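You operate a simulated robot arm through the tools that you are given. There is no shell and no other tool. Be economical: measure what you need, move in short steps, check, and stop when the job is done.

The job below is to be done with a simulated two-armed robot. You get a single attempt, and the scene is never put back.

TASK
Release the emergency stop, reset, and bring slide A home.
Fine: use the screen keys; home means slide out and its red pin up.

The check looks at the end state, three seconds after you hand in, the way a careful person would. Anything else that was tipped, shoved, dropped, spilled or broken makes it a failure.

THE ROBOT
Two 7-joint arms with two-finger parallel grippers on one trunk, hanging from a carriage that runs on a rail from [-216.2, 1.4] to [1.8, 0] (x, y) and turns from -347 to 340 degrees about z. Base frame: it is fixed where the carriage stands at the start and does not move with it; the origin is on the floor, on the carriage's upright axis, x ahead of it, y to its left, z up. Units: cm, degrees, N and s.
The left shoulder is at the start at [4, 16.1, 132.9], the right one opposite. With the tool pointing down near the work surface each hand reaches from about 10 to 54 cm from the robot's upright axis, wherever it stands, measured 20 degrees to its own side. Places, roughly: a-slide [100, -40, 100]; a-slide pin [100, -50, 100]; emergency stop button [60, -20, 60]; orange button [60, -10, 60]; pin a key [60, 0, 70]; slide a key [60, 0, 70]; stop button rim [60, -20, 60]. Payload 4.4 kg a hand.
The tool frame of a hand sits at the grasp point between the pads (the TCP): z along the fingers, y along the line on which they close. The tips reach 2.3 cm beyond it. Largest opening 9.4 cm; finger width 3.8, thickness 1; the body of the gripper, 5.4 by 9.6 cm, starts 3.9 cm behind the TCP.
Orientation is told as [roll, pitch, yaw] about the base's x, y, z axes, in that order, counted from this pose: with the fingers straight down and closing along the base's y, the tool's x points along the base's -x, its y along +y and its z along -z.

THE INTERFACE
- The arms move only by the tool servo_tool. It takes "left_motion", "right_motion" or both (then of equal length, played together; a hand with none holds still); each is a list of rows, each an object of numbers (a shift or turn left out is 0, a gripper value left out holds the last): "x", "y", "z": the shift along the tool's x, y, z in units of 25 mm (1.0 is 25 mm); "rx", "ry", "rz": the turn, a rotation vector about the tool's x, y, z in units of 5 degrees (1.0 is 5 degrees); "grip": the gripper command, from -1 (fully open) to 1 (shut), values between in proportion. In form: [{"x": .., "y": .., "z": .., "rx": .., "ry": .., "rz": .., "grip": ..}, ...]. A call has 1 to 12 rows; each row shifts and turns the commanded pose from where the row before left it, along the tool's axes as they then stand. A call with a number of a shift or a turn outside -1 to 1 is refused whole. Each row takes 0.2 s and may step no farther than 5 cm and 8.6 degrees from the row before; otherwise, or with a gripper value out of range, the whole call is refused. A pose out of reach is approached as far as the arm can. The call stops where the force on the tool passes 40 N (or 10 N more than at its start, if that is more) or the arm is blocked; 0.2 s more then pass. The fingers move at their own pace (about 4.5 cm/s each) and stop on an object; they squeeze with about 24 N. The grip force told is the motor's: it shows also when the fingers shut on nothing. Time passes only in rows, and 0.2 s behind the last, so rows that do not move let the fingers close. It gives the time, the measured TCP pose, the force on the tool (base axes), the opening and the grip force at its end, in the units of the frame above (readings bear some noise), with the torque about the TCP (base axes, N m) and any sound that the robot's microphone picked up.
- Cameras (640 x 400 px; columns grow to the right, rows downward): "scene" is now at [21.28, -1.68, 159.42]; the picture's right is [-0.31, -0.95, 0.00], its down [-0.88, 0.29, -0.36] and it looks along [0.34, -0.11, -0.93] (base axes); focal length 273 px, centre (320, 200). "left" rides on the left gripper at [8.6, -1.6, -7.5] in its tool frame; the picture's right is [0.18, 0.98, 0.00], its down [-0.58, 0.11, -0.81] and it looks along [-0.79, 0.15, 0.59] (tool axes); focal length 243 px, centre (320, 200). "right" rides on the right gripper at [8.6, 1.6, -7.4] in its tool frame; the picture's right is [-0.18, 0.98, 0.00], its down [-0.58, -0.11, -0.81] and it looks along [-0.79, -0.15, 0.59] (tool axes); focal length 243 px, centre (320, 200). There is no depth. A picture from a camera that has moved, and an enlarged one, comes with that camera's place and axes in the base frame and with its lens.
- capture(camera): a new picture of that camera. The clock stands still meanwhile.
- slide_trunk(by): slides the trunk up (or, below 0, down) by that many cm; the arms and the scene camera ride with it, the base frame stays. It gives what a move gives, with no picture.
- steer(legs): drives the robot by 1 to 6 legs, each [ahead, left, turn to the left] in cm, cm and degrees, along the robot's own axes; the way and the turn of a leg run together, so that a leg with both is an arc; at most 150 cm and 180 degrees a leg. The arms and the cameras ride along, it lands a little off, and it stops where it bumps. It keeps to its track: a leg is cut to what the track allows. It gives what a move gives.
- head_to(pan, tilt): turns the head with the scene camera to pan (to the left, within 86 degrees either way) and tilt (down, from -29 to 69), counted from straight ahead of the robot. It gives what a move gives.
- enlarge(camera, box): a new picture of the part [left, top, right, bottom] of that camera's present view, enlarged. The clock stands still meanwhile.
- hand_in(): hands the job in; it is judged then, once.

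Go step by step. Nothing tells you exact positions but the pictures and the camera data: compare them with the known pose of the tool, close in by small moves and look again before you grip or let go. The budget is 120 turns and 92 pictures, counting those below and the enlarged ones. Unless the task says otherwise, let go and move clear before handing in, and close with one line.

The tools are called after "Request:" by a JSON object that holds its "fn" and its "kwargs". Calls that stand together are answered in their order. servo_tool: Moves the arms, as the interface text tells. Its arguments: {"type":"object","properties":{"left_motion":{"type":"array","items":{"type":"object","properties":{"x":{"type":"number"},"y":{"type":"number"},"z":{"type":"number"},"rx":{"type":"number"},"ry":{"type":"number"},"rz":{"type":"number"},"grip":{"type":"number"}}}},"right_motion":{"type":"array","items":{"type":"object","properties":{"x":{"type":"number"},"y":{"type":"number"},"z":{"type":"number"},"rx":{"type":"number"},"ry":{"type":"number"},"rz":{"type":"number"},"grip":{"type":"number"}}}}},"required":[]} The other tools are called the same way: slide_trunk (by) slides the trunk up or down; steer (legs) drives the base; head_to (pan, tilt) turns the head that bears the scene camera; capture (camera) takes a picture; enlarge (camera, box) takes an enlarged picture of a part of a camera's view; hand_in () hands the job in.

At the start:

```text
t: 0.0
left_tool_pos: [42.4, 14.41, 91.02]
left_orientation: [0.0, 0.0, 0.0]
left_contact_force: [0.3, -0.2, 0.0]
left_moment: [-0.03, 0.04, 0.02]
left_opening: 9.41
left_grip_force: 0.1
right_tool_pos: [41.47, -23.79, 97.95]
right_orientation: [0.0, 0.0, 0.0]
right_contact_force: [0.5, -0.7, -0.4]
right_moment: [-0.01, 0.03, -0.01]
right_opening: 9.42
right_grip_force: 0.0
trunk travel left (down, up): [-46.6, 30.4]
robot x, y, heading: [-0.39, 0.31, 0.1]
head pan, tilt: [-18.3, 68.8]
```

scene: 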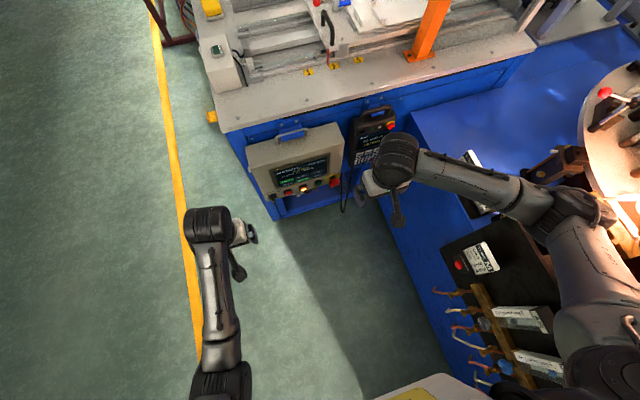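
right: 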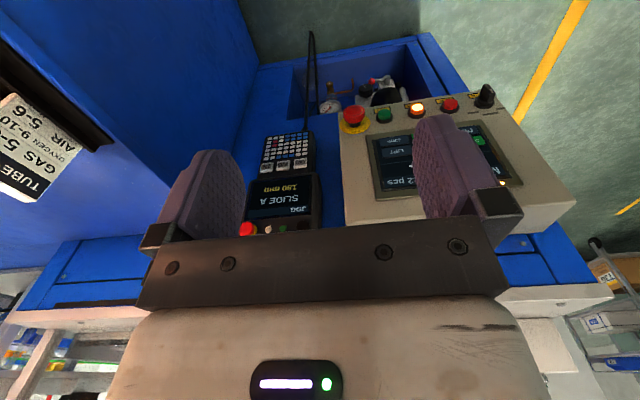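
left: 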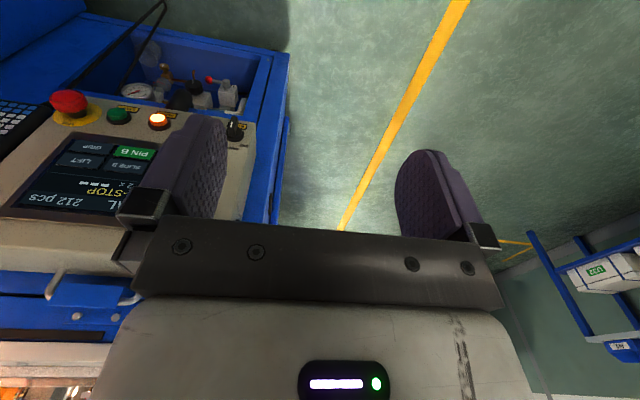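

I see a machine with an operator panel (screen, buttons, red e-stop) ahead and a pendant beside it. I'll look closer with the scene camera.

Request:
{"fn": "enlarge", "kwargs": {"camera": "scene", "box": [230, 90, 430, 215]}}

Request:
{"fn": "head_to", "kwargs": {"pan": -12, "tilt": 45}}

Request:
{"fn": "capture", "kwargs": {"camera": "scene"}}

```text
3.20 times, centred on (330, 152) of scene
camera zoom: at [21.28, -1.68, 159.42], right [-0.31, -0.95, 0.0], down [-0.88, 0.29, -0.36], along [0.34, -0.11, -0.93], focal length 874 px, centre (288, 352)
```

zoom: 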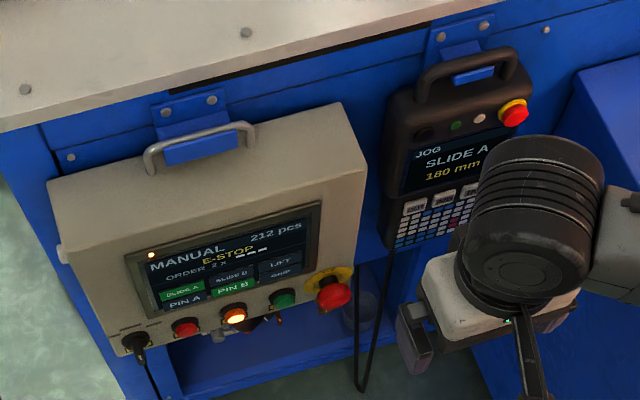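

```text
t: 0.9
left_tool_pos: [42.57, 14.34, 90.97]
left_orientation: [0.0, 0.1, 0.0]
left_contact_force: [0.5, 0.5, -0.8]
left_moment: [0.0, 0.0, 0.02]
left_opening: 9.42
left_grip_force: 0.1
right_tool_pos: [41.36, -23.79, 97.91]
right_orientation: [-0.1, 0.0, 0.0]
right_contact_force: [0.3, -0.6, 0.3]
right_moment: [0.0, -0.04, -0.03]
right_opening: 9.41
right_grip_force: 0.0
trunk travel left (down, up): [-46.6, 30.4]
robot x, y, heading: [-0.1, 0.02, -0.3]
head pan, tilt: [-12.0, 45.0]
```

```text
87 pictures are left
camera scene: at [23.92, -1.61, 162.3], right [-0.21, -0.98, 0.0], down [-0.69, 0.15, -0.71], along [0.69, -0.15, -0.71], focal length 273 px, centre (320, 200)
```

scene: 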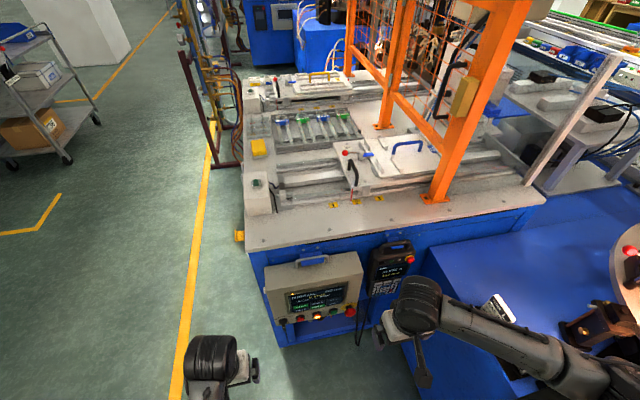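

Request:
{"fn": "enlarge", "kwargs": {"camera": "scene", "box": [240, 60, 544, 250]}}

Request:
{"fn": "enlarge", "kwargs": {"camera": "scene", "box": [310, 130, 454, 220]}}

Request:
{"fn": "enlarge", "kwargs": {"camera": "scene", "box": [255, 240, 383, 350]}}

```text
2.11 times, centred on (392, 155) of scene
camera zoom: at [23.92, -1.61, 162.3], right [-0.21, -0.98, 0.0], down [-0.69, 0.15, -0.71], along [0.69, -0.15, -0.71], focal length 575 px, centre (168, 295)
```

zoom: 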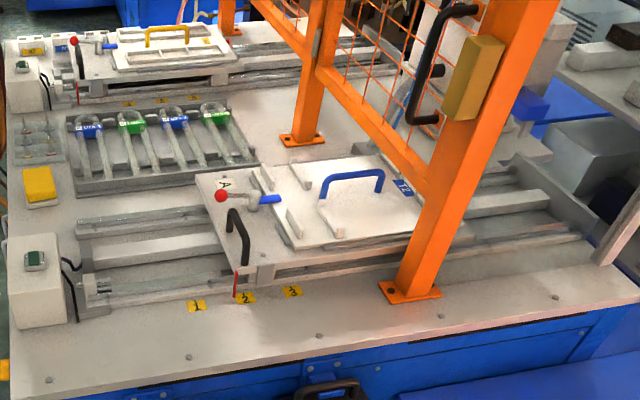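

```text
4.44 times, centred on (382, 175) of scene
camera zoom: at [23.92, -1.61, 162.3], right [-0.21, -0.98, 0.0], down [-0.69, 0.15, -0.71], along [0.69, -0.15, -0.71], focal length 1213 px, centre (44, 311)
```

zoom: 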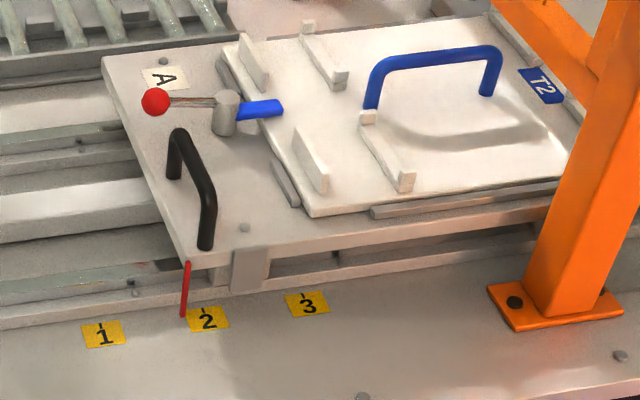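

```text
3.64 times, centred on (319, 295) of scene
camera zoom: at [23.92, -1.61, 162.3], right [-0.21, -0.98, 0.0], down [-0.69, 0.15, -0.71], along [0.69, -0.15, -0.71], focal length 993 px, centre (324, -146)
```

zoom: 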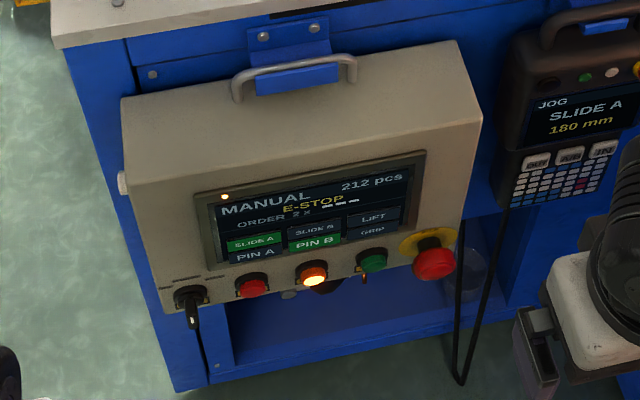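

The e-stop is near [60.5, -21, 66]; slide A is part way in and slide B looks home (PIN B lit, SLIDE B unlit). I'll look at the panel from the hand cameras.

Request:
{"fn": "enlarge", "kwargs": {"camera": "right", "box": [230, 30, 580, 240]}}

Request:
{"fn": "enlarge", "kwargs": {"camera": "left", "box": [0, 40, 290, 240]}}

```text
1.83 times, centred on (405, 135) of right
camera zoom: at [32.78, -22.07, 105.45], right [0.18, 0.98, 0.0], down [0.58, -0.11, 0.81], along [0.79, -0.15, -0.59], focal length 444 px, centre (165, 319)
```

zoom: 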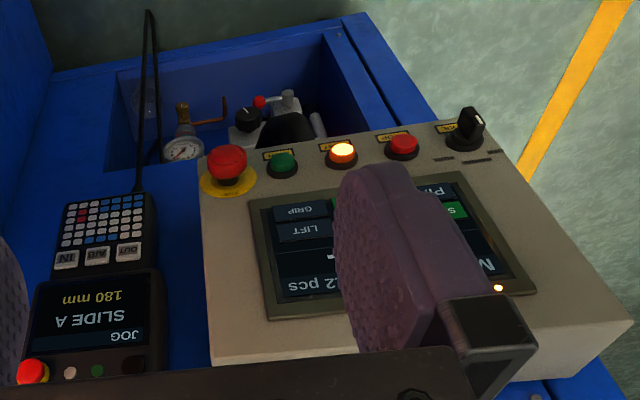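

```text
2.00 times, centred on (145, 140) of left
camera zoom: at [33.82, 12.73, 98.45], right [-0.18, 0.98, 0.0], down [0.58, 0.11, 0.81], along [0.79, 0.15, -0.59], focal length 485 px, centre (670, 320)
```

zoom: 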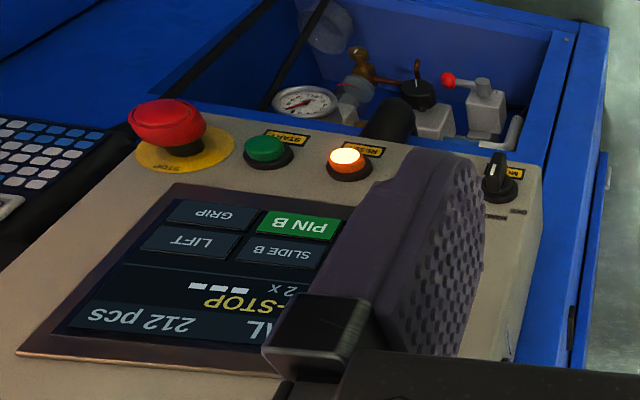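

The panel face is a vertical plane at x≈63, facing me; e-stop ≈[61,-21,64.3], orange ≈[62.7,-9,64], SLIDE A key ≈[63,-3.6,73.5], PIN A ≈[63,-3.6,70.5]. I'll level the right hand so its fingers point at the panel, well in front of it.

Request:
{"fn": "servo_tool", "kwargs": {"right_motion": [{"x": -1}, {"x": -1}, {"ry": -1}, {"ry": -1}, {"ry": -1}, {"ry": -1}, {"ry": -1}, {"ry": -1}, {"ry": -1}, {"ry": -1}, {"ry": -1}]}}

```text
t: 3.3
left_tool_pos: [42.44, 14.46, 90.93]
left_orientation: [-0.1, 0.0, 0.0]
left_contact_force: [0.2, 0.2, 0.6]
left_moment: [0.03, 0.05, 0.01]
left_opening: 9.39
left_grip_force: 0.0
right_tool_pos: [46.45, -23.62, 97.83]
right_orientation: [0.0, -45.1, 0.0]
right_contact_force: [0.5, 0.1, -0.8]
right_moment: [0.01, -0.01, -0.01]
right_opening: 9.41
right_grip_force: 0.1
trunk travel left (down, up): [-46.6, 30.4]
robot x, y, heading: [-0.1, 0.11, 0.2]
head pan, tilt: [-12.0, 45.0]
```

Working well; I continue to level and partly close the fingers.

Request:
{"fn": "servo_tool", "kwargs": {"right_motion": [{"ry": -1, "grip": -0.5}, {"ry": -1}, {"ry": -1}, {"ry": -1}, {"ry": -1}, {"ry": -1}, {"ry": -1}, {"ry": -1}, {"ry": -1}]}}

Request:
{"fn": "slide_trunk", "kwargs": {"by": -14}}

Request:
{"fn": "capture", "kwargs": {"camera": "right"}}

Request:
{"fn": "capture", "kwargs": {"camera": "scene"}}

```text
t: 5.3
left_tool_pos: [42.49, 14.55, 90.93]
left_orientation: [0.0, 0.0, 0.0]
left_contact_force: [0.6, 0.5, 0.3]
left_moment: [0.0, -0.02, -0.01]
left_opening: 9.39
left_grip_force: 0.1
right_tool_pos: [46.48, -23.62, 97.9]
right_orientation: [-179.7, -89.8, 179.5]
right_contact_force: [0.4, -0.5, -0.7]
right_moment: [0.04, 0.0, -0.06]
right_opening: 7.06
right_grip_force: 0.1
trunk travel left (down, up): [-46.6, 30.4]
robot x, y, heading: [0.11, 0.02, -0.1]
head pan, tilt: [-12.0, 45.0]
```

```text
t: 7.0
left_tool_pos: [42.53, 14.32, 76.91]
left_orientation: [-0.1, 0.0, 0.0]
left_contact_force: [0.3, 0.3, 1.2]
left_moment: [0.0, 0.0, -0.02]
left_opening: 9.41
left_grip_force: 0.1
right_tool_pos: [46.41, -23.64, 84.06]
right_orientation: [-138.6, -90.0, 138.6]
right_contact_force: [-1.2, 0.2, 0.2]
right_moment: [-0.01, 0.01, 0.01]
right_opening: 7.05
right_grip_force: 0.1
trunk travel left (down, up): [-32.6, 44.4]
robot x, y, heading: [0.02, 0.43, -0.1]
head pan, tilt: [-12.0, 45.0]
```

```text
81 pictures are left
camera right: at [39.0, -22.07, 75.33], right [0.0, 0.98, 0.18], down [-0.81, -0.11, 0.58], along [0.59, -0.15, 0.79], focal length 243 px, centre (320, 200)
```

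right: 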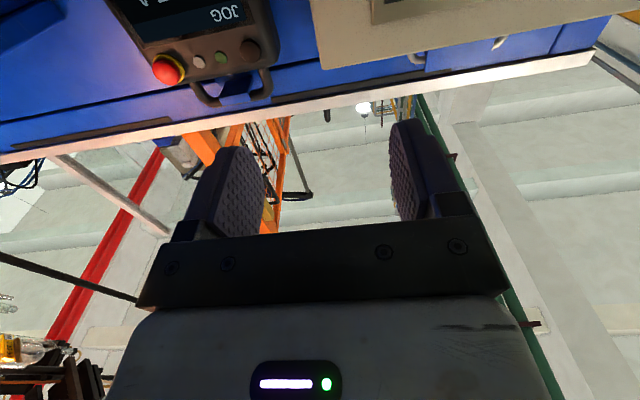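

```text
80 pictures are left
camera scene: at [23.93, -1.61, 148.31], right [-0.21, -0.98, 0.0], down [-0.69, 0.15, -0.71], along [0.69, -0.15, -0.71], focal length 273 px, centre (320, 200)
```

scene: 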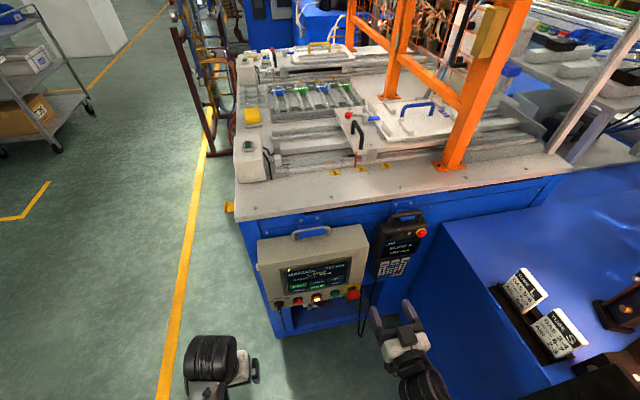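

The hand is level. I lower it in front of the e-stop with stand-off and use the left camera to refine.

Request:
{"fn": "servo_tool", "kwargs": {"right_motion": [{"x": 1, "y": 0.3}, {"x": 1, "y": 0.3}, {"x": 1, "y": 0.3}, {"x": 1, "y": 0.2}, {"x": 1}, {"x": 1}, {"x": 1}, {"x": 0.9}]}}

Request:
{"fn": "capture", "kwargs": {"camera": "left"}}

Request:
{"fn": "capture", "kwargs": {"camera": "right"}}

Request:
{"fn": "enlarge", "kwargs": {"camera": "scene", "box": [300, 230, 460, 400]}}

```text
t: 8.8
left_tool_pos: [42.56, 14.35, 76.92]
left_orientation: [-0.1, 0.0, 0.0]
left_contact_force: [0.1, 0.1, -0.5]
left_moment: [0.0, -0.02, 0.0]
left_opening: 9.41
left_grip_force: 0.1
right_tool_pos: [46.43, -21.01, 64.17]
right_orientation: [-158.7, -89.9, 158.7]
right_contact_force: [-0.3, -0.1, 0.5]
right_moment: [0.0, -0.02, 0.0]
right_opening: 7.05
right_grip_force: 0.0
trunk travel left (down, up): [-32.6, 44.4]
robot x, y, heading: [0.15, -0.02, -0.0]
head pan, tilt: [-12.0, 45.0]
```

```text
79 pictures are left
camera left: at [33.85, 12.74, 84.46], right [-0.18, 0.98, 0.0], down [0.58, 0.11, 0.81], along [0.79, 0.15, -0.59], focal length 243 px, centre (320, 200)
```

left: 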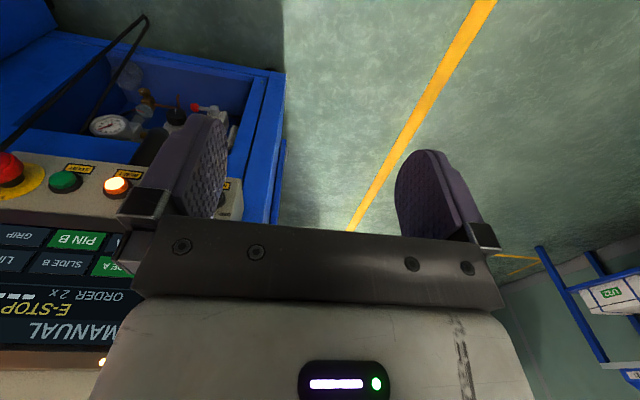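

```text
78 pictures are left
camera right: at [39.04, -19.4, 55.61], right [0.0, 0.98, 0.18], down [-0.81, -0.11, 0.58], along [0.59, -0.15, 0.79], focal length 243 px, centre (320, 200)
```

right: 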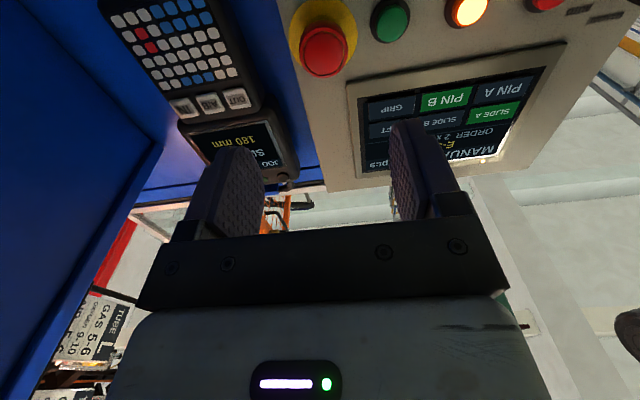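

```text
2.35 times, centred on (380, 315) of scene
camera zoom: at [23.94, -1.61, 148.31], right [-0.21, -0.98, 0.0], down [-0.69, 0.15, -0.71], along [0.69, -0.15, -0.71], focal length 642 px, centre (179, -71)
```

zoom: 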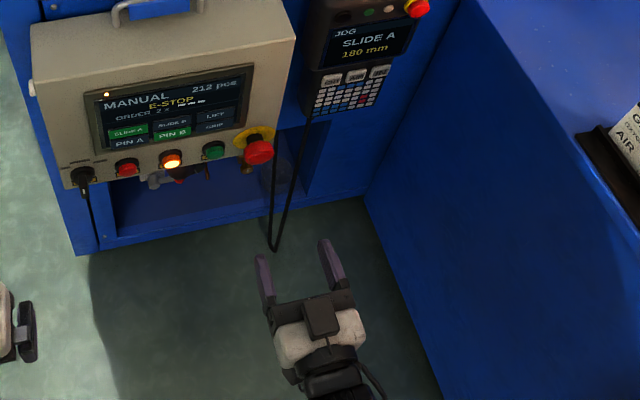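

E-stop axis measured again at y≈-20.7, z≈64.0, cap about 4 cm wide. I zoom in to see any twist marking.

Request:
{"fn": "enlarge", "kwargs": {"camera": "right", "box": [270, 0, 400, 90]}}

Request:
{"fn": "enlarge", "kwargs": {"camera": "left", "box": [0, 130, 140, 220]}}

```text
4.44 times, centred on (335, 45) of right
camera zoom: at [39.04, -19.4, 55.61], right [0.0, 0.98, 0.18], down [-0.81, -0.11, 0.58], along [0.59, -0.15, 0.79], focal length 1078 px, centre (253, 889)
```

zoom: 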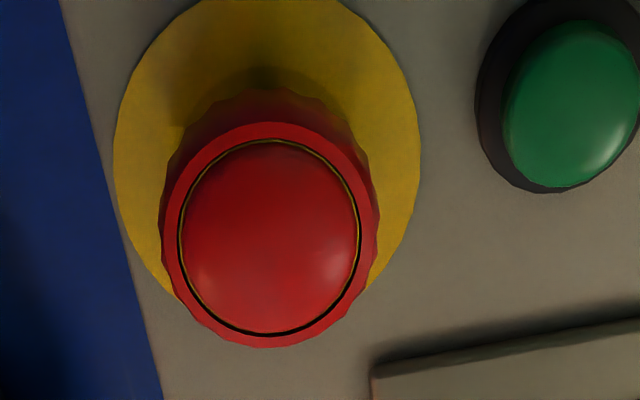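

```text
4.44 times, centred on (70, 175) of left
camera zoom: at [33.85, 12.74, 84.46], right [-0.18, 0.98, 0.0], down [0.58, 0.11, 0.81], along [0.79, 0.15, -0.59], focal length 1078 px, centre (1431, 311)
```

zoom: 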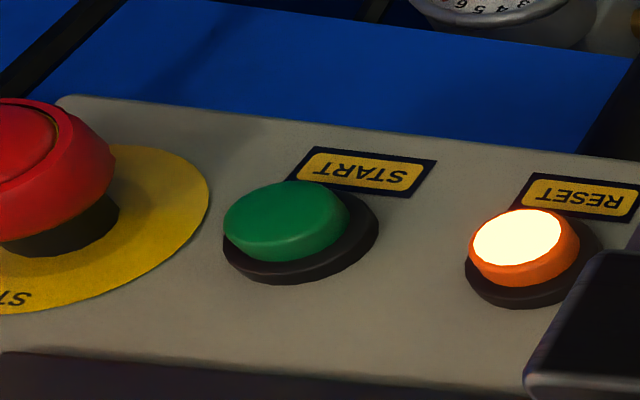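

The rim is knurled, so it is for twisting. I pre-turn the hand counter-clockwise, then slide the open fingers around the cap.

Request:
{"fn": "servo_tool", "kwargs": {"right_motion": [{"x": 0.07, "y": 0.1, "rz": -1}, {"rz": -1}, {"rz": -1}, {"rz": -1}, {"rz": -1}, {"rz": -1}, {"z": 1}, {"z": 1}, {"z": 1}]}}

Request:
{"fn": "enlarge", "kwargs": {"camera": "scene", "box": [300, 230, 460, 400]}}

Request:
{"fn": "capture", "kwargs": {"camera": "right"}}

```text
t: 10.8
left_tool_pos: [42.68, 14.37, 77.08]
left_orientation: [0.0, -0.1, 0.1]
left_contact_force: [1.3, -0.2, 0.5]
left_moment: [0.04, 0.0, 0.03]
left_opening: 9.4
left_grip_force: 0.1
right_tool_pos: [54.08, -20.69, 64.02]
right_orientation: [-90.2, -60.0, 90.1]
right_contact_force: [-0.7, 0.5, 0.9]
right_moment: [0.02, 0.0, 0.0]
right_opening: 7.04
right_grip_force: 0.0
trunk travel left (down, up): [-32.6, 44.4]
robot x, y, heading: [0.09, 0.2, 0.1]
head pan, tilt: [-12.0, 45.0]
```

```text
2.35 times, centred on (380, 315) of scene
camera zoom: at [24.01, -1.62, 148.33], right [-0.21, -0.98, 0.0], down [-0.69, 0.15, -0.71], along [0.69, -0.15, -0.71], focal length 642 px, centre (179, -71)
```

zoom: 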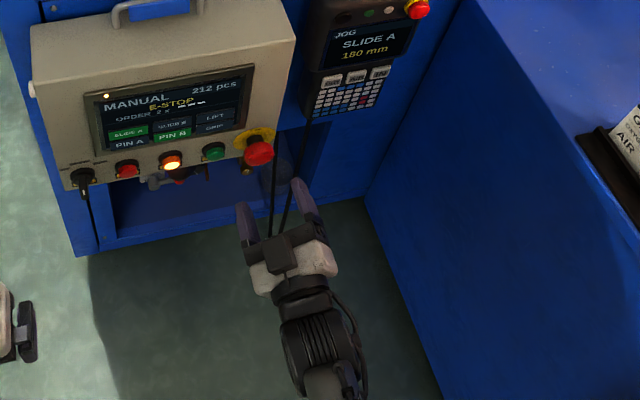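

```text
73 pictures are left
camera right: at [46.62, -23.63, 55.73], right [0.0, 0.94, -0.33], down [-0.81, 0.2, 0.56], along [0.59, 0.27, 0.76], focal length 243 px, centre (320, 200)
```

right: 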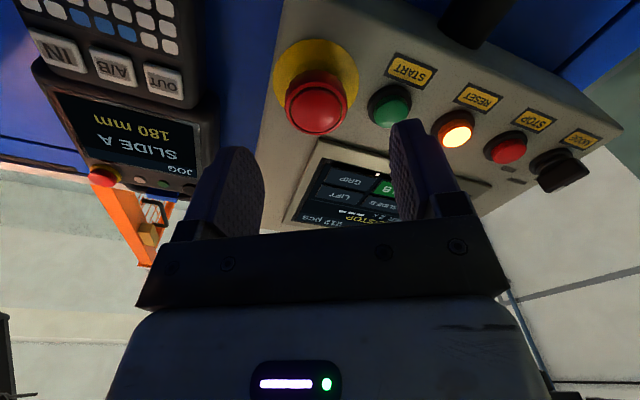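

Alignment confirmed (axis ≈ -20.9, 63.8). Advance around the cap and close.

Request:
{"fn": "servo_tool", "kwargs": {"right_motion": [{"z": 0.6}, {"z": 0.6}, {"z": 0.6}, {"z": 0.56}, {"grip": 1}, {}, {}, {}, {}]}}

Request:
{"fn": "capture", "kwargs": {"camera": "right"}}

```text
t: 12.8
left_tool_pos: [42.63, 14.1, 76.9]
left_orientation: [0.0, 0.0, 0.0]
left_contact_force: [-0.5, 0.3, 0.0]
left_moment: [0.0, -0.01, -0.01]
left_opening: 9.4
left_grip_force: 0.1
right_tool_pos: [59.96, -21.09, 64.05]
right_orientation: [-90.2, -59.9, 90.1]
right_contact_force: [-1.4, -10.1, 6.9]
right_moment: [0.05, -0.58, -0.97]
right_opening: 4.02
right_grip_force: 44.6
trunk travel left (down, up): [-32.6, 44.4]
robot x, y, heading: [-0.02, 0.1, -0.1]
head pan, tilt: [-12.0, 45.0]
```

```text
72 pictures are left
camera right: at [52.41, -24.05, 55.72], right [0.0, 0.94, -0.33], down [-0.81, 0.2, 0.56], along [0.59, 0.27, 0.76], focal length 243 px, centre (320, 200)
```

right: 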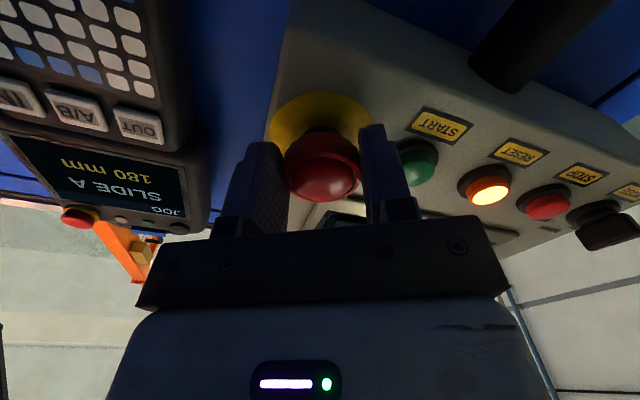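

Gripped at 4.0 cm. I ease the slight sideways offset and twist clockwise.

Request:
{"fn": "servo_tool", "kwargs": {"right_motion": [{"y": -0.12}, {"rz": 1}, {"rz": 1}, {"rz": 1}, {"rz": 1}, {"rz": 1}, {"rz": 1}, {"rz": 1}, {"rz": 1}]}}

Request:
{"fn": "enlarge", "kwargs": {"camera": "scene", "box": [250, 210, 410, 310]}}

```text
t: 14.8
left_tool_pos: [42.56, 14.61, 76.9]
left_orientation: [0.1, 0.1, 0.0]
left_contact_force: [-0.2, 0.6, -0.4]
left_moment: [0.0, 0.0, 0.01]
left_opening: 9.4
left_grip_force: 0.1
right_tool_pos: [59.84, -20.73, 63.97]
right_orientation: [88.5, -79.7, -88.4]
right_contact_force: [13.9, 1.7, -32.8]
right_moment: [-0.03, 0.62, -0.51]
right_opening: 4.03
right_grip_force: 45.2
trunk travel left (down, up): [-32.6, 44.4]
robot x, y, heading: [-0.08, 0.18, -0.2]
head pan, tilt: [-12.0, 45.0]
```

```text
4.00 times, centred on (330, 260) of scene
camera zoom: at [23.95, -1.51, 148.3], right [-0.21, -0.98, 0.0], down [-0.69, 0.15, -0.71], along [0.69, -0.15, -0.71], focal length 1092 px, centre (280, -40)
```

zoom: 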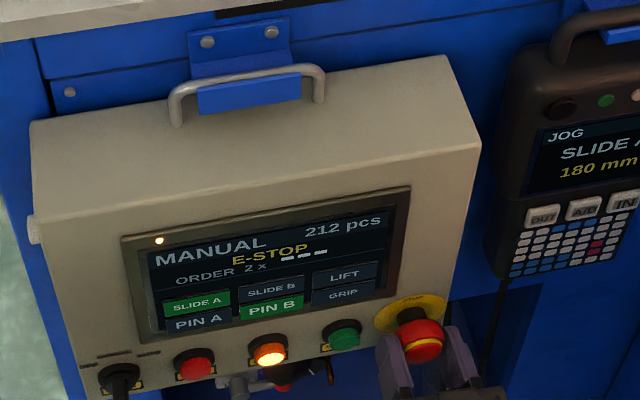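

The cap now shows a yellow ring; I look closely.

Request:
{"fn": "enlarge", "kwargs": {"camera": "scene", "box": [330, 270, 378, 310]}}

Request:
{"fn": "enlarge", "kwargs": {"camera": "right", "box": [240, 60, 440, 220]}}

```text
10.00 times, centred on (354, 290) of scene
camera zoom: at [23.95, -1.51, 148.3], right [-0.21, -0.98, 0.0], down [-0.69, 0.15, -0.71], along [0.69, -0.15, -0.71], focal length 2730 px, centre (-20, -700)
```

zoom: 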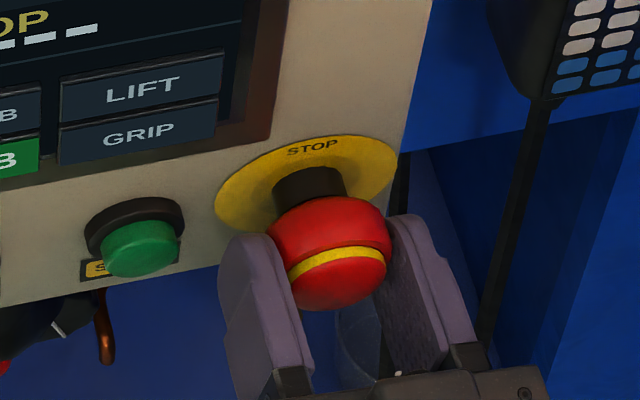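

```text
2.50 times, centred on (340, 140) of right
camera zoom: at [52.32, -17.58, 55.84], right [0.0, 0.94, 0.35], down [-0.8, -0.21, 0.56], along [0.6, -0.28, 0.75], focal length 606 px, centre (270, 350)
```

zoom: 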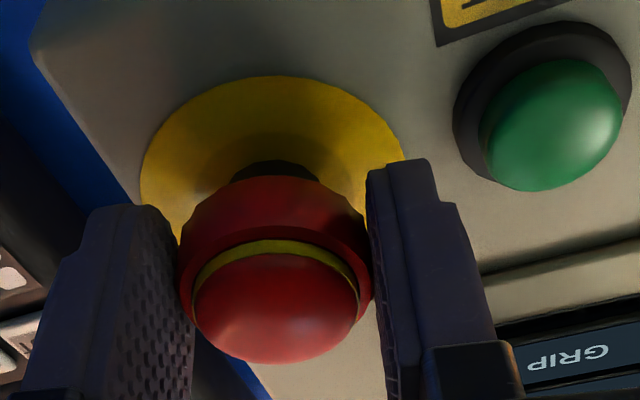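

The button head has popped out showing its yellow band: released. I open and back straight off.

Request:
{"fn": "servo_tool", "kwargs": {"right_motion": [{"grip": -0.4}, {}, {}, {}, {"z": -0.6}, {"z": -0.8}, {"z": -1}, {"z": -1}, {"z": -1, "rz": -1}, {"z": -0.6, "rz": -1, "grip": 1}]}}

Request:
{"fn": "enlarge", "kwargs": {"camera": "scene", "box": [250, 210, 410, 310]}}

Request:
{"fn": "capture", "kwargs": {"camera": "right"}}

```text
t: 16.9
left_tool_pos: [42.41, 14.34, 77.04]
left_orientation: [0.0, 0.0, 0.0]
left_contact_force: [-0.8, 0.9, 1.0]
left_moment: [0.01, 0.03, -0.02]
left_opening: 9.4
left_grip_force: 0.2
right_tool_pos: [47.32, -20.84, 64.11]
right_orientation: [-95.2, -89.9, 95.1]
right_contact_force: [0.7, -0.2, 0.4]
right_moment: [0.01, 0.0, -0.04]
right_opening: 3.1
right_grip_force: 0.1
trunk travel left (down, up): [-32.6, 44.4]
robot x, y, heading: [0.11, -0.09, -0.3]
head pan, tilt: [-12.0, 45.0]
```

```text
4.00 times, centred on (330, 260) of scene
camera zoom: at [23.9, -1.61, 148.3], right [-0.21, -0.98, 0.0], down [-0.69, 0.15, -0.71], along [0.69, -0.15, -0.71], focal length 1092 px, centre (280, -40)
```

zoom: 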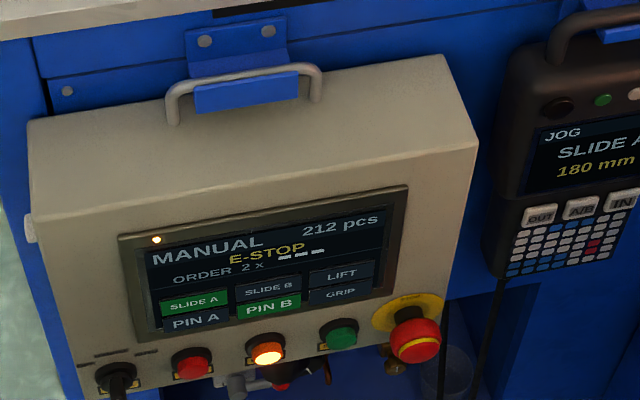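

```text
67 pictures are left
camera right: at [39.82, -19.31, 55.54], right [0.0, 0.98, 0.18], down [-0.81, -0.11, 0.58], along [0.59, -0.15, 0.79], focal length 243 px, centre (320, 200)
```

right: 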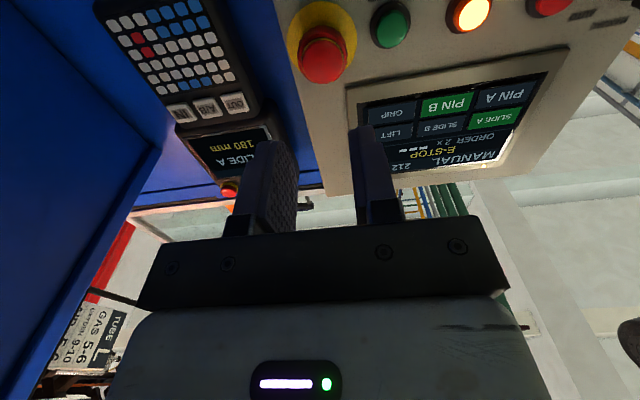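

E-stop released; screen still shows E-STOP and RESET is lit. RESET is at about y=-9.3, z=63.9. I shift the closed fingers in front of it.

Request:
{"fn": "servo_tool", "kwargs": {"right_motion": [{"y": 1, "grip": 1}, {"y": 1}, {"y": 1}, {"y": 1}, {"y": 0.6, "x": 0.08}, {"z": 1}, {"z": 1}, {"z": 1}, {"z": 0.6}]}}

Request:
{"fn": "capture", "kwargs": {"camera": "right"}}

Request:
{"fn": "enlarge", "kwargs": {"camera": "scene", "box": [250, 210, 410, 310]}}

```text
t: 18.9
left_tool_pos: [42.68, 14.37, 77.11]
left_orientation: [0.0, 0.0, 0.0]
left_contact_force: [0.4, -0.1, 0.6]
left_moment: [0.01, -0.01, 0.03]
left_opening: 9.4
left_grip_force: 0.2
right_tool_pos: [55.75, -11.04, 62.94]
right_orientation: [-62.1, -88.4, 62.0]
right_contact_force: [-0.4, 0.1, -0.4]
right_moment: [-0.01, -0.01, -0.02]
right_opening: 0.0
right_grip_force: 24.1
trunk travel left (down, up): [-32.6, 44.4]
robot x, y, heading: [0.05, 0.11, 0.0]
head pan, tilt: [-12.0, 45.0]
```

```text
66 pictures are left
camera right: at [48.14, -9.58, 54.31], right [0.01, 0.99, 0.16], down [-0.8, -0.09, 0.59], along [0.6, -0.13, 0.79], focal length 243 px, centre (320, 200)
```

right: 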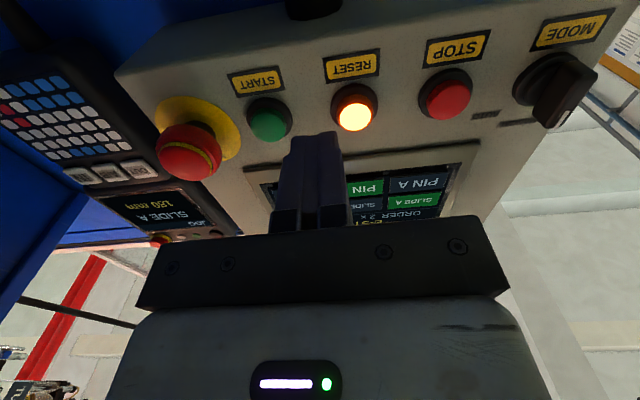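

```text
4.00 times, centred on (330, 260) of scene
camera zoom: at [23.97, -1.61, 148.32], right [-0.21, -0.98, 0.0], down [-0.69, 0.15, -0.71], along [0.69, -0.15, -0.71], focal length 1092 px, centre (280, -40)
```

zoom: 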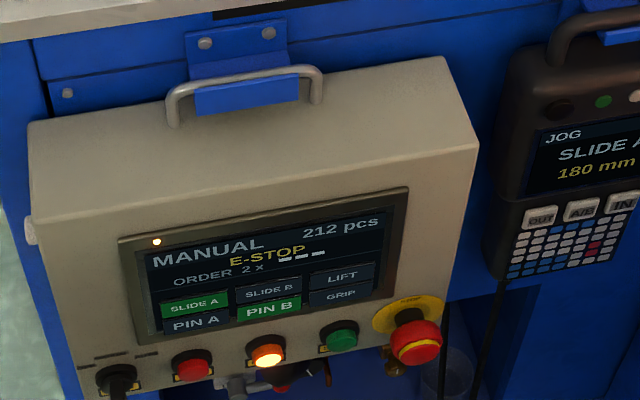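

The right arm ran into a joint limit (stopped 1.7 cm short, slightly rotated). I back off and turn the robot 12° left so RESET and the keys lie in a better zone for this arm.

Request:
{"fn": "servo_tool", "kwargs": {"right_motion": [{"z": -1}, {"z": -1}, {"z": -1}, {"z": -1, "y": -1}, {"y": -0.5}]}}

Request:
{"fn": "steer", "kwargs": {"legs": [[0, 0, 12]]}}

```text
t: 20.1
left_tool_pos: [42.77, 14.26, 77.02]
left_orientation: [-0.1, -0.1, 0.0]
left_contact_force: [0.6, 0.1, 0.3]
left_moment: [0.02, 0.05, 0.03]
left_opening: 9.41
left_grip_force: 0.0
right_tool_pos: [46.64, -13.13, 63.95]
right_orientation: [144.6, -89.9, -144.5]
right_contact_force: [-0.2, -1.1, -0.3]
right_moment: [-0.01, 0.03, 0.01]
right_opening: 0.02
right_grip_force: 24.2
trunk travel left (down, up): [-32.6, 44.4]
robot x, y, heading: [-0.27, 0.06, -0.1]
head pan, tilt: [-12.0, 45.0]
```

```text
t: 21.3
left_tool_pos: [38.54, 22.82, 76.99]
left_orientation: [0.0, 0.0, 11.9]
left_contact_force: [-0.3, -0.1, -0.1]
left_moment: [0.01, 0.02, -0.02]
left_opening: 9.4
left_grip_force: 0.0
right_tool_pos: [48.19, -3.24, 63.89]
right_orientation: [-132.2, -90.0, 144.0]
right_contact_force: [0.0, 0.4, 0.2]
right_moment: [-0.02, 0.05, 0.03]
right_opening: 0.0
right_grip_force: 24.3
trunk travel left (down, up): [-32.6, 44.4]
robot x, y, heading: [-0.0, 0.16, 12.0]
head pan, tilt: [-12.0, 45.0]
```

Now I square the hand to the panel and move in front of RESET.

Request:
{"fn": "servo_tool", "kwargs": {"right_motion": [{"rx": 0.8}, {"rx": 0.8}, {"rx": 0.8}, {"y": -1}, {"y": -1}, {"y": -0.44}, {"z": 1}, {"z": 1}, {"z": 0.8}]}}

Request:
{"fn": "capture", "kwargs": {"camera": "right"}}

Request:
{"fn": "head_to", "kwargs": {"pan": -24, "tilt": 45}}

Request:
{"fn": "capture", "kwargs": {"camera": "scene"}}

```text
t: 23.3
left_tool_pos: [38.68, 22.89, 76.94]
left_orientation: [0.0, 0.1, 11.8]
left_contact_force: [-0.2, -0.5, -0.6]
left_moment: [0.0, -0.02, 0.0]
left_opening: 9.39
left_grip_force: 0.1
right_tool_pos: [55.12, -9.19, 63.82]
right_orientation: [90.2, -89.9, -90.2]
right_contact_force: [0.3, 0.1, 0.5]
right_moment: [-0.02, 0.01, 0.02]
right_opening: 0.0
right_grip_force: 23.8
trunk travel left (down, up): [-32.6, 44.4]
robot x, y, heading: [-0.01, -0.24, 11.9]
head pan, tilt: [-12.0, 45.0]
```

```text
64 pictures are left
camera right: at [47.68, -7.62, 55.18], right [0.0, 0.98, 0.19], down [-0.81, -0.11, 0.58], along [0.59, -0.15, 0.79], focal length 243 px, centre (320, 200)
```

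right: 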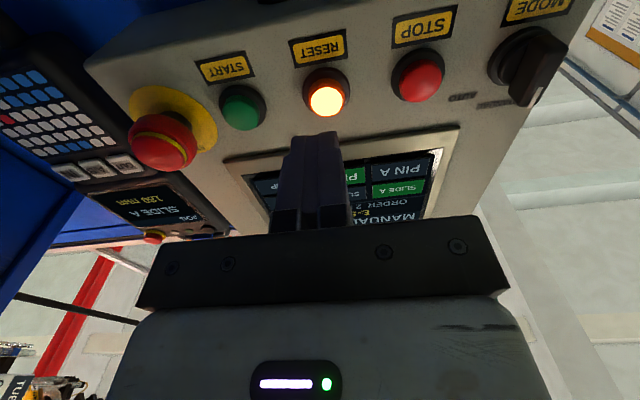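

```text
t: 24.1
left_tool_pos: [38.61, 22.88, 77.0]
left_orientation: [0.0, 0.0, 11.9]
left_contact_force: [-0.3, 1.1, 0.1]
left_moment: [0.03, 0.03, 0.0]
left_opening: 9.4
left_grip_force: 0.1
right_tool_pos: [55.13, -9.37, 63.77]
right_orientation: [-165.8, -90.0, 165.7]
right_contact_force: [0.3, -0.1, -0.5]
right_moment: [-0.01, 0.0, 0.01]
right_opening: 0.0
right_grip_force: 23.7
trunk travel left (down, up): [-32.6, 44.4]
robot x, y, heading: [-0.17, 0.33, 12.1]
head pan, tilt: [-24.0, 45.0]
```

```text
63 pictures are left
camera scene: at [23.58, 1.69, 148.31], right [-0.21, -0.98, 0.0], down [-0.69, 0.15, -0.71], along [0.69, -0.15, -0.71], focal length 273 px, centre (320, 200)
```

scene: 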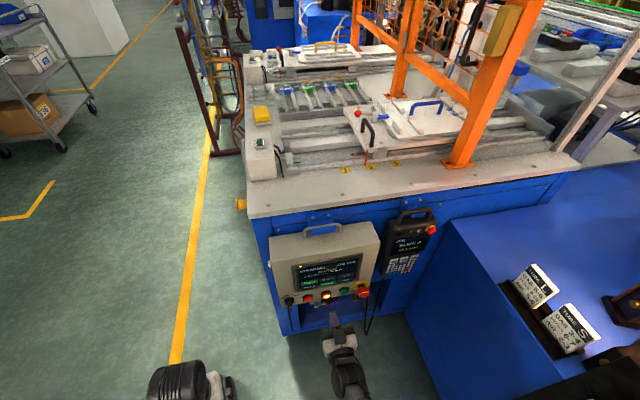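

Lined up with RESET. Press in gently.

Request:
{"fn": "servo_tool", "kwargs": {"right_motion": [{"z": 0.8, "y": 0.1}, {"z": 0.4}, {"z": 0.25}, {"z": 0.2}, {"z": 0.15}, {"z": 0.1}, {"z": 0.1}]}}

Request:
{"fn": "enlarge", "kwargs": {"camera": "scene", "box": [250, 210, 410, 310]}}

```text
t: 25.7
left_tool_pos: [38.59, 22.84, 77.12]
left_orientation: [0.0, 0.0, 11.9]
left_contact_force: [-0.4, -0.1, 0.1]
left_moment: [0.01, -0.04, 0.02]
left_opening: 9.38
left_grip_force: 0.2
right_tool_pos: [60.21, -9.1, 63.8]
right_orientation: [-157.2, -90.0, 157.2]
right_contact_force: [-1.4, 0.4, 0.2]
right_moment: [0.0, -0.06, -0.03]
right_opening: 0.0
right_grip_force: 24.1
trunk travel left (down, up): [-32.6, 44.4]
robot x, y, heading: [0.09, 0.03, 12.0]
head pan, tilt: [-24.0, 45.0]
```

```text
4.00 times, centred on (330, 260) of scene
camera zoom: at [23.57, 1.68, 148.3], right [-0.21, -0.98, 0.0], down [-0.69, 0.15, -0.71], along [0.69, -0.15, -0.71], focal length 1092 px, centre (280, -40)
```

zoom: 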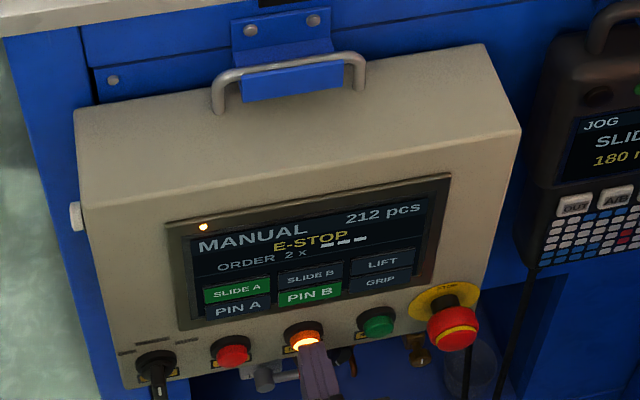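

Just touching. Press further.

Request:
{"fn": "servo_tool", "kwargs": {"right_motion": [{"z": 0.08}, {"z": 0.08}, {"z": 0.08}, {}]}}

Request:
{"fn": "enlarge", "kwargs": {"camera": "scene", "box": [250, 210, 410, 310]}}

```text
t: 26.7
left_tool_pos: [38.42, 22.88, 76.98]
left_orientation: [0.0, 0.2, 11.9]
left_contact_force: [0.1, 0.7, -0.7]
left_moment: [0.0, -0.06, -0.02]
left_opening: 9.39
left_grip_force: 0.0
right_tool_pos: [60.52, -9.22, 63.93]
right_orientation: [-6.2, -90.1, 6.2]
right_contact_force: [-9.2, 0.8, 3.3]
right_moment: [0.04, -0.09, 0.01]
right_opening: 0.01
right_grip_force: 24.0
trunk travel left (down, up): [-32.6, 44.4]
robot x, y, heading: [-0.4, -0.17, 12.0]
head pan, tilt: [-24.0, 45.0]
heard: click
```

```text
4.00 times, centred on (330, 260) of scene
camera zoom: at [23.48, 1.69, 148.28], right [-0.21, -0.98, 0.0], down [-0.69, 0.15, -0.71], along [0.69, -0.15, -0.71], focal length 1092 px, centre (280, -40)
```

zoom: 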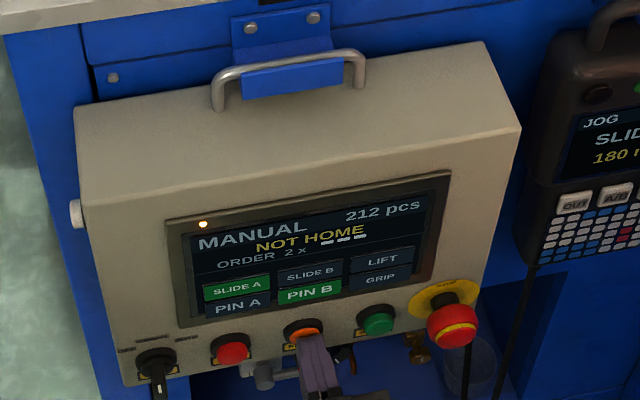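

RESET clicked; the screen now reads "NOT HOME". I back off and roll the hand 90° so the closed tips are low and wide for the key.

Request:
{"fn": "servo_tool", "kwargs": {"right_motion": [{"z": -0.5}, {"z": -1}, {"z": -1}, {"x": -1, "rz": -1}, {"x": -1, "rz": -1}, {"x": -0.5, "rz": -1}, {"rz": -1}, {"rz": -1}, {"rz": -1}, {"rz": -1}, {"rz": -1}, {"rz": -1}]}}

Request:
{"fn": "servo_tool", "kwargs": {"right_motion": [{"rz": -1}, {"rz": -1}, {"rz": -1}, {"rz": -1}, {"rz": -1}, {"rz": -1}, {"rz": -1}, {"rz": -1}, {"rz": -1}]}}

Request:
{"fn": "capture", "kwargs": {"camera": "right"}}

Request:
{"fn": "capture", "kwargs": {"camera": "scene"}}

```text
t: 29.5
left_tool_pos: [38.6, 22.8, 77.0]
left_orientation: [0.1, 0.0, 11.9]
left_contact_force: [0.6, -0.4, 0.6]
left_moment: [-0.01, -0.01, 0.01]
left_opening: 9.43
left_grip_force: 0.2
right_tool_pos: [54.8, -14.2, 69.27]
right_orientation: [-90.6, -38.0, 90.7]
right_contact_force: [0.6, 0.1, 0.4]
right_moment: [-0.03, 0.03, 0.01]
right_opening: 0.0
right_grip_force: 24.0
trunk travel left (down, up): [-32.6, 44.4]
robot x, y, heading: [0.23, -0.25, 11.9]
head pan, tilt: [-24.0, 45.0]
stopped in row 12 (right hand): the arm was blocked; the commanded pose is now the measured one
```

```text
t: 31.7
left_tool_pos: [38.7, 22.81, 76.85]
left_orientation: [0.1, 0.0, 11.9]
left_contact_force: [-0.2, -0.5, -0.2]
left_moment: [0.02, 0.02, 0.01]
left_opening: 9.4
left_grip_force: 0.0
right_tool_pos: [54.88, -18.05, 68.7]
right_orientation: [-90.3, 11.6, 90.5]
right_contact_force: [-0.4, 0.5, 0.0]
right_moment: [-0.01, 0.01, -0.01]
right_opening: 0.0
right_grip_force: 24.1
trunk travel left (down, up): [-32.6, 44.4]
robot x, y, heading: [-0.14, -0.01, 11.9]
head pan, tilt: [-24.0, 45.0]
stopped in row 9 (right hand): the arm was blocked; the commanded pose is now the measured one
```

```text
60 pictures are left
camera right: at [47.45, -26.93, 68.88], right [0.01, -0.02, -1.0], down [-0.81, 0.58, -0.02], along [0.58, 0.81, -0.01], focal length 243 px, centre (320, 200)
```

right: 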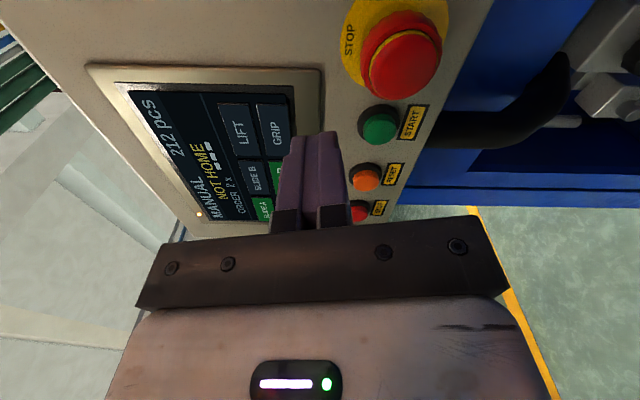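

```text
59 pictures are left
camera scene: at [23.58, 1.67, 148.31], right [-0.21, -0.98, 0.0], down [-0.69, 0.15, -0.71], along [0.69, -0.15, -0.71], focal length 273 px, centre (320, 200)
```

scene: 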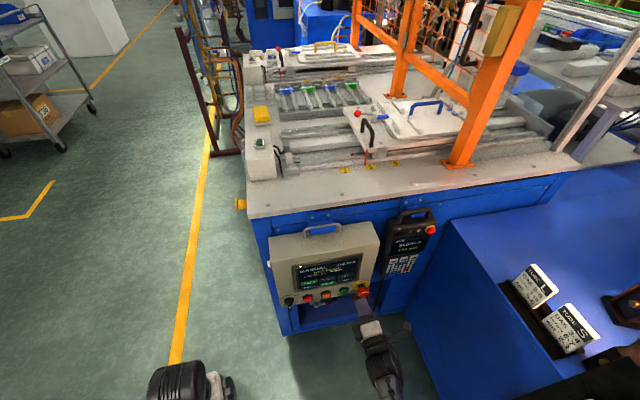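

The arm hits joint limits when rolled like this. I check the fingertip shape before choosing another press posture.

Request:
{"fn": "enlarge", "kwargs": {"camera": "left", "box": [110, 100, 530, 360]}}

Request:
{"fn": "enlarge", "kwargs": {"camera": "scene", "box": [330, 290, 430, 370]}}

```text
1.52 times, centred on (320, 230) of left
camera zoom: at [30.46, 19.43, 84.45], right [-0.38, 0.92, 0.0], down [0.55, 0.23, 0.81], along [0.74, 0.31, -0.59], focal length 370 px, centre (320, 154)
```

zoom: 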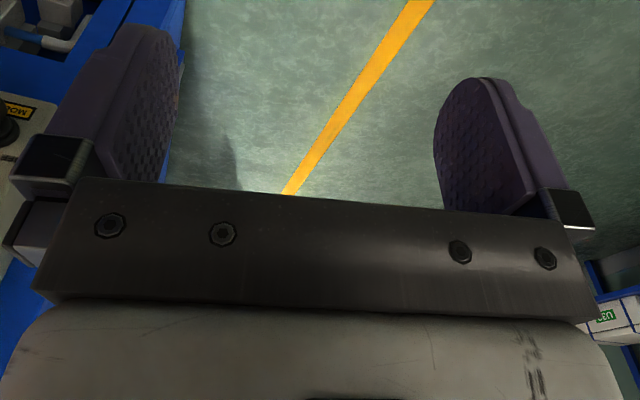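

```text
5.00 times, centred on (380, 330) of scene
camera zoom: at [23.58, 1.67, 148.31], right [-0.21, -0.98, 0.0], down [-0.69, 0.15, -0.71], along [0.69, -0.15, -0.71], focal length 1365 px, centre (20, -450)
```

zoom: 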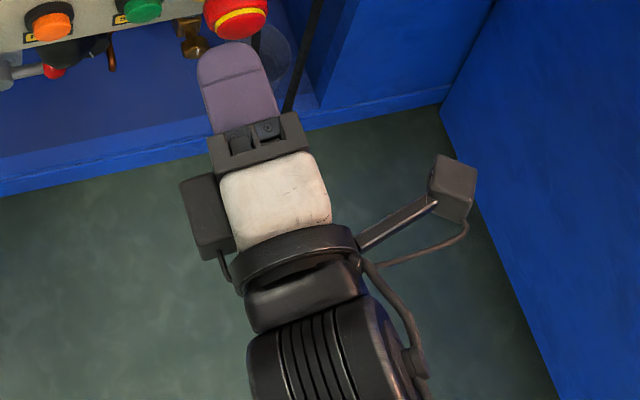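

The tips are rounded, and the present roll is feasible at this arm-relative spot, so I correct the roll slightly, retreat and turn the robot another 14° so the hand faces the keys.

Request:
{"fn": "servo_tool", "kwargs": {"right_motion": [{"z": -1}, {"z": -1, "rz": 0.8}, {"rz": 0.8}, {"rz": 0.7}, {"y": -1}, {"y": -1}]}}

Request:
{"fn": "steer", "kwargs": {"legs": [[0, 0, 14]]}}

Request:
{"fn": "head_to", "kwargs": {"pan": -38, "tilt": 45}}

Request:
{"fn": "capture", "kwargs": {"camera": "right"}}

Request:
{"fn": "capture", "kwargs": {"camera": "scene"}}

```text
t: 33.1
left_tool_pos: [38.6, 22.88, 76.93]
left_orientation: [0.0, 0.0, 11.9]
left_contact_force: [-0.3, -0.1, 0.6]
left_moment: [0.0, 0.01, 0.03]
left_opening: 9.4
left_grip_force: 0.0
right_tool_pos: [49.57, -17.6, 73.51]
right_orientation: [-90.1, -0.4, 90.6]
right_contact_force: [-1.1, 0.3, -0.2]
right_moment: [0.01, -0.02, 0.01]
right_opening: 0.01
right_grip_force: 24.0
trunk travel left (down, up): [-32.6, 44.4]
robot x, y, heading: [0.03, 0.22, 11.6]
head pan, tilt: [-24.0, 45.0]
```

```text
t: 34.3
left_tool_pos: [31.72, 31.74, 76.94]
left_orientation: [0.1, -0.1, 26.3]
left_contact_force: [-0.4, 0.2, -0.5]
left_moment: [0.0, 0.02, 0.02]
left_opening: 9.4
left_grip_force: 0.0
right_tool_pos: [52.69, -5.08, 73.75]
right_orientation: [-90.4, -0.1, 104.8]
right_contact_force: [-1.0, -0.1, -0.4]
right_moment: [-0.01, 0.01, 0.0]
right_opening: 0.0
right_grip_force: 23.7
trunk travel left (down, up): [-32.6, 44.4]
robot x, y, heading: [-0.09, 0.13, 26.4]
head pan, tilt: [-24.0, 45.0]
```

```text
t: 35.1
left_tool_pos: [31.77, 31.66, 77.07]
left_orientation: [-0.1, 0.1, 26.2]
left_contact_force: [0.1, 0.3, -0.5]
left_moment: [0.0, -0.03, 0.01]
left_opening: 9.39
left_grip_force: 0.1
right_tool_pos: [52.71, -5.12, 73.67]
right_orientation: [-90.4, -0.1, 104.9]
right_contact_force: [0.2, 0.7, 0.0]
right_moment: [0.01, 0.03, 0.01]
right_opening: 0.0
right_grip_force: 23.9
trunk travel left (down, up): [-32.6, 44.4]
robot x, y, heading: [0.42, -0.3, 26.2]
head pan, tilt: [-38.0, 45.0]
```

```text
56 pictures are left
camera right: at [47.74, -15.37, 72.02], right [-0.04, 0.18, -0.98], down [-0.93, 0.36, 0.1], along [0.37, 0.92, 0.15], focal length 243 px, centre (320, 200)
```

right: 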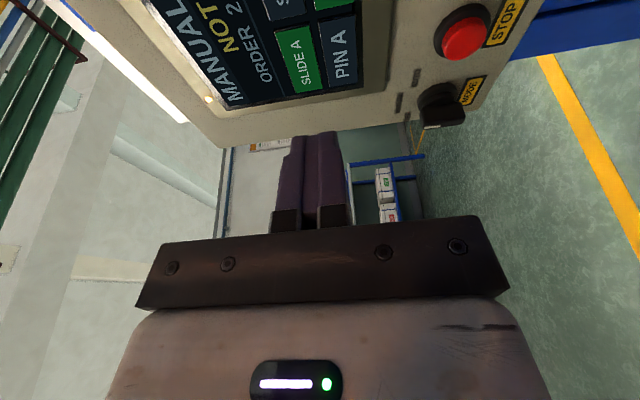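

```text
55 pictures are left
camera scene: at [22.29, 5.49, 148.31], right [-0.2, -0.98, 0.0], down [-0.69, 0.14, -0.71], along [0.69, -0.14, -0.71], focal length 273 px, centre (320, 200)
```

scene: 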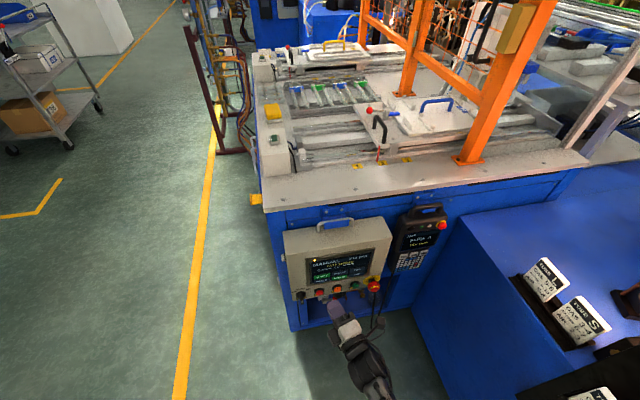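

A clear level view: SLIDE A key at z≈74.8, PIN A at z≈72.1, both y≈-3.9. I align to SLIDE A and approach.

Request:
{"fn": "servo_tool", "kwargs": {"right_motion": [{"y": -0.48, "x": 0.65}, {"z": 1}, {"z": 0.8}, {"z": 0.5}]}}

Request:
{"fn": "capture", "kwargs": {"camera": "right"}}

Request:
{"fn": "enlarge", "kwargs": {"camera": "scene", "box": [270, 200, 430, 310]}}

```text
t: 36.1
left_tool_pos: [31.83, 31.67, 76.97]
left_orientation: [-0.1, 0.1, 26.2]
left_contact_force: [-0.1, -0.9, -0.6]
left_moment: [-0.01, 0.0, 0.0]
left_opening: 9.42
left_grip_force: 0.1
right_tool_pos: [58.68, -5.13, 75.14]
right_orientation: [-90.4, -0.2, 104.8]
right_contact_force: [-0.5, 1.1, -1.0]
right_moment: [0.02, 0.01, 0.03]
right_opening: 0.01
right_grip_force: 23.9
trunk travel left (down, up): [-32.6, 44.4]
robot x, y, heading: [-0.01, 0.13, 26.1]
head pan, tilt: [-38.0, 45.0]
```

```text
54 pictures are left
camera right: at [53.77, -15.39, 73.39], right [-0.04, 0.18, -0.98], down [-0.93, 0.36, 0.1], along [0.37, 0.92, 0.16], focal length 243 px, centre (320, 200)
```

right: 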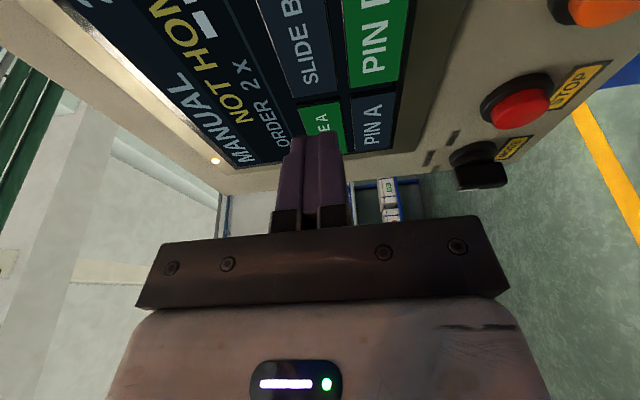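

```text
3.64 times, centred on (350, 255) of scene
camera zoom: at [22.32, 5.51, 148.32], right [-0.2, -0.98, 0.0], down [-0.69, 0.14, -0.71], along [0.69, -0.14, -0.71], focal length 993 px, centre (211, 0)
```

zoom: 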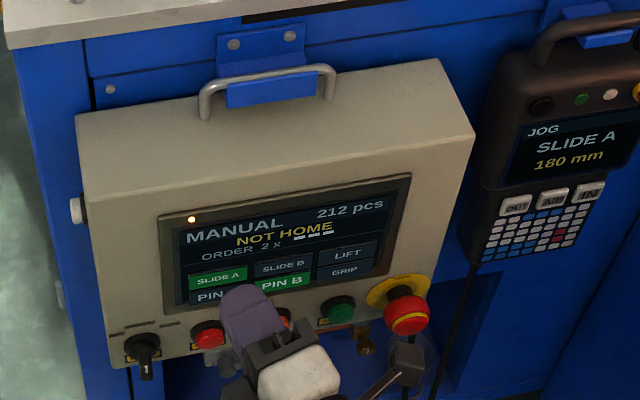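

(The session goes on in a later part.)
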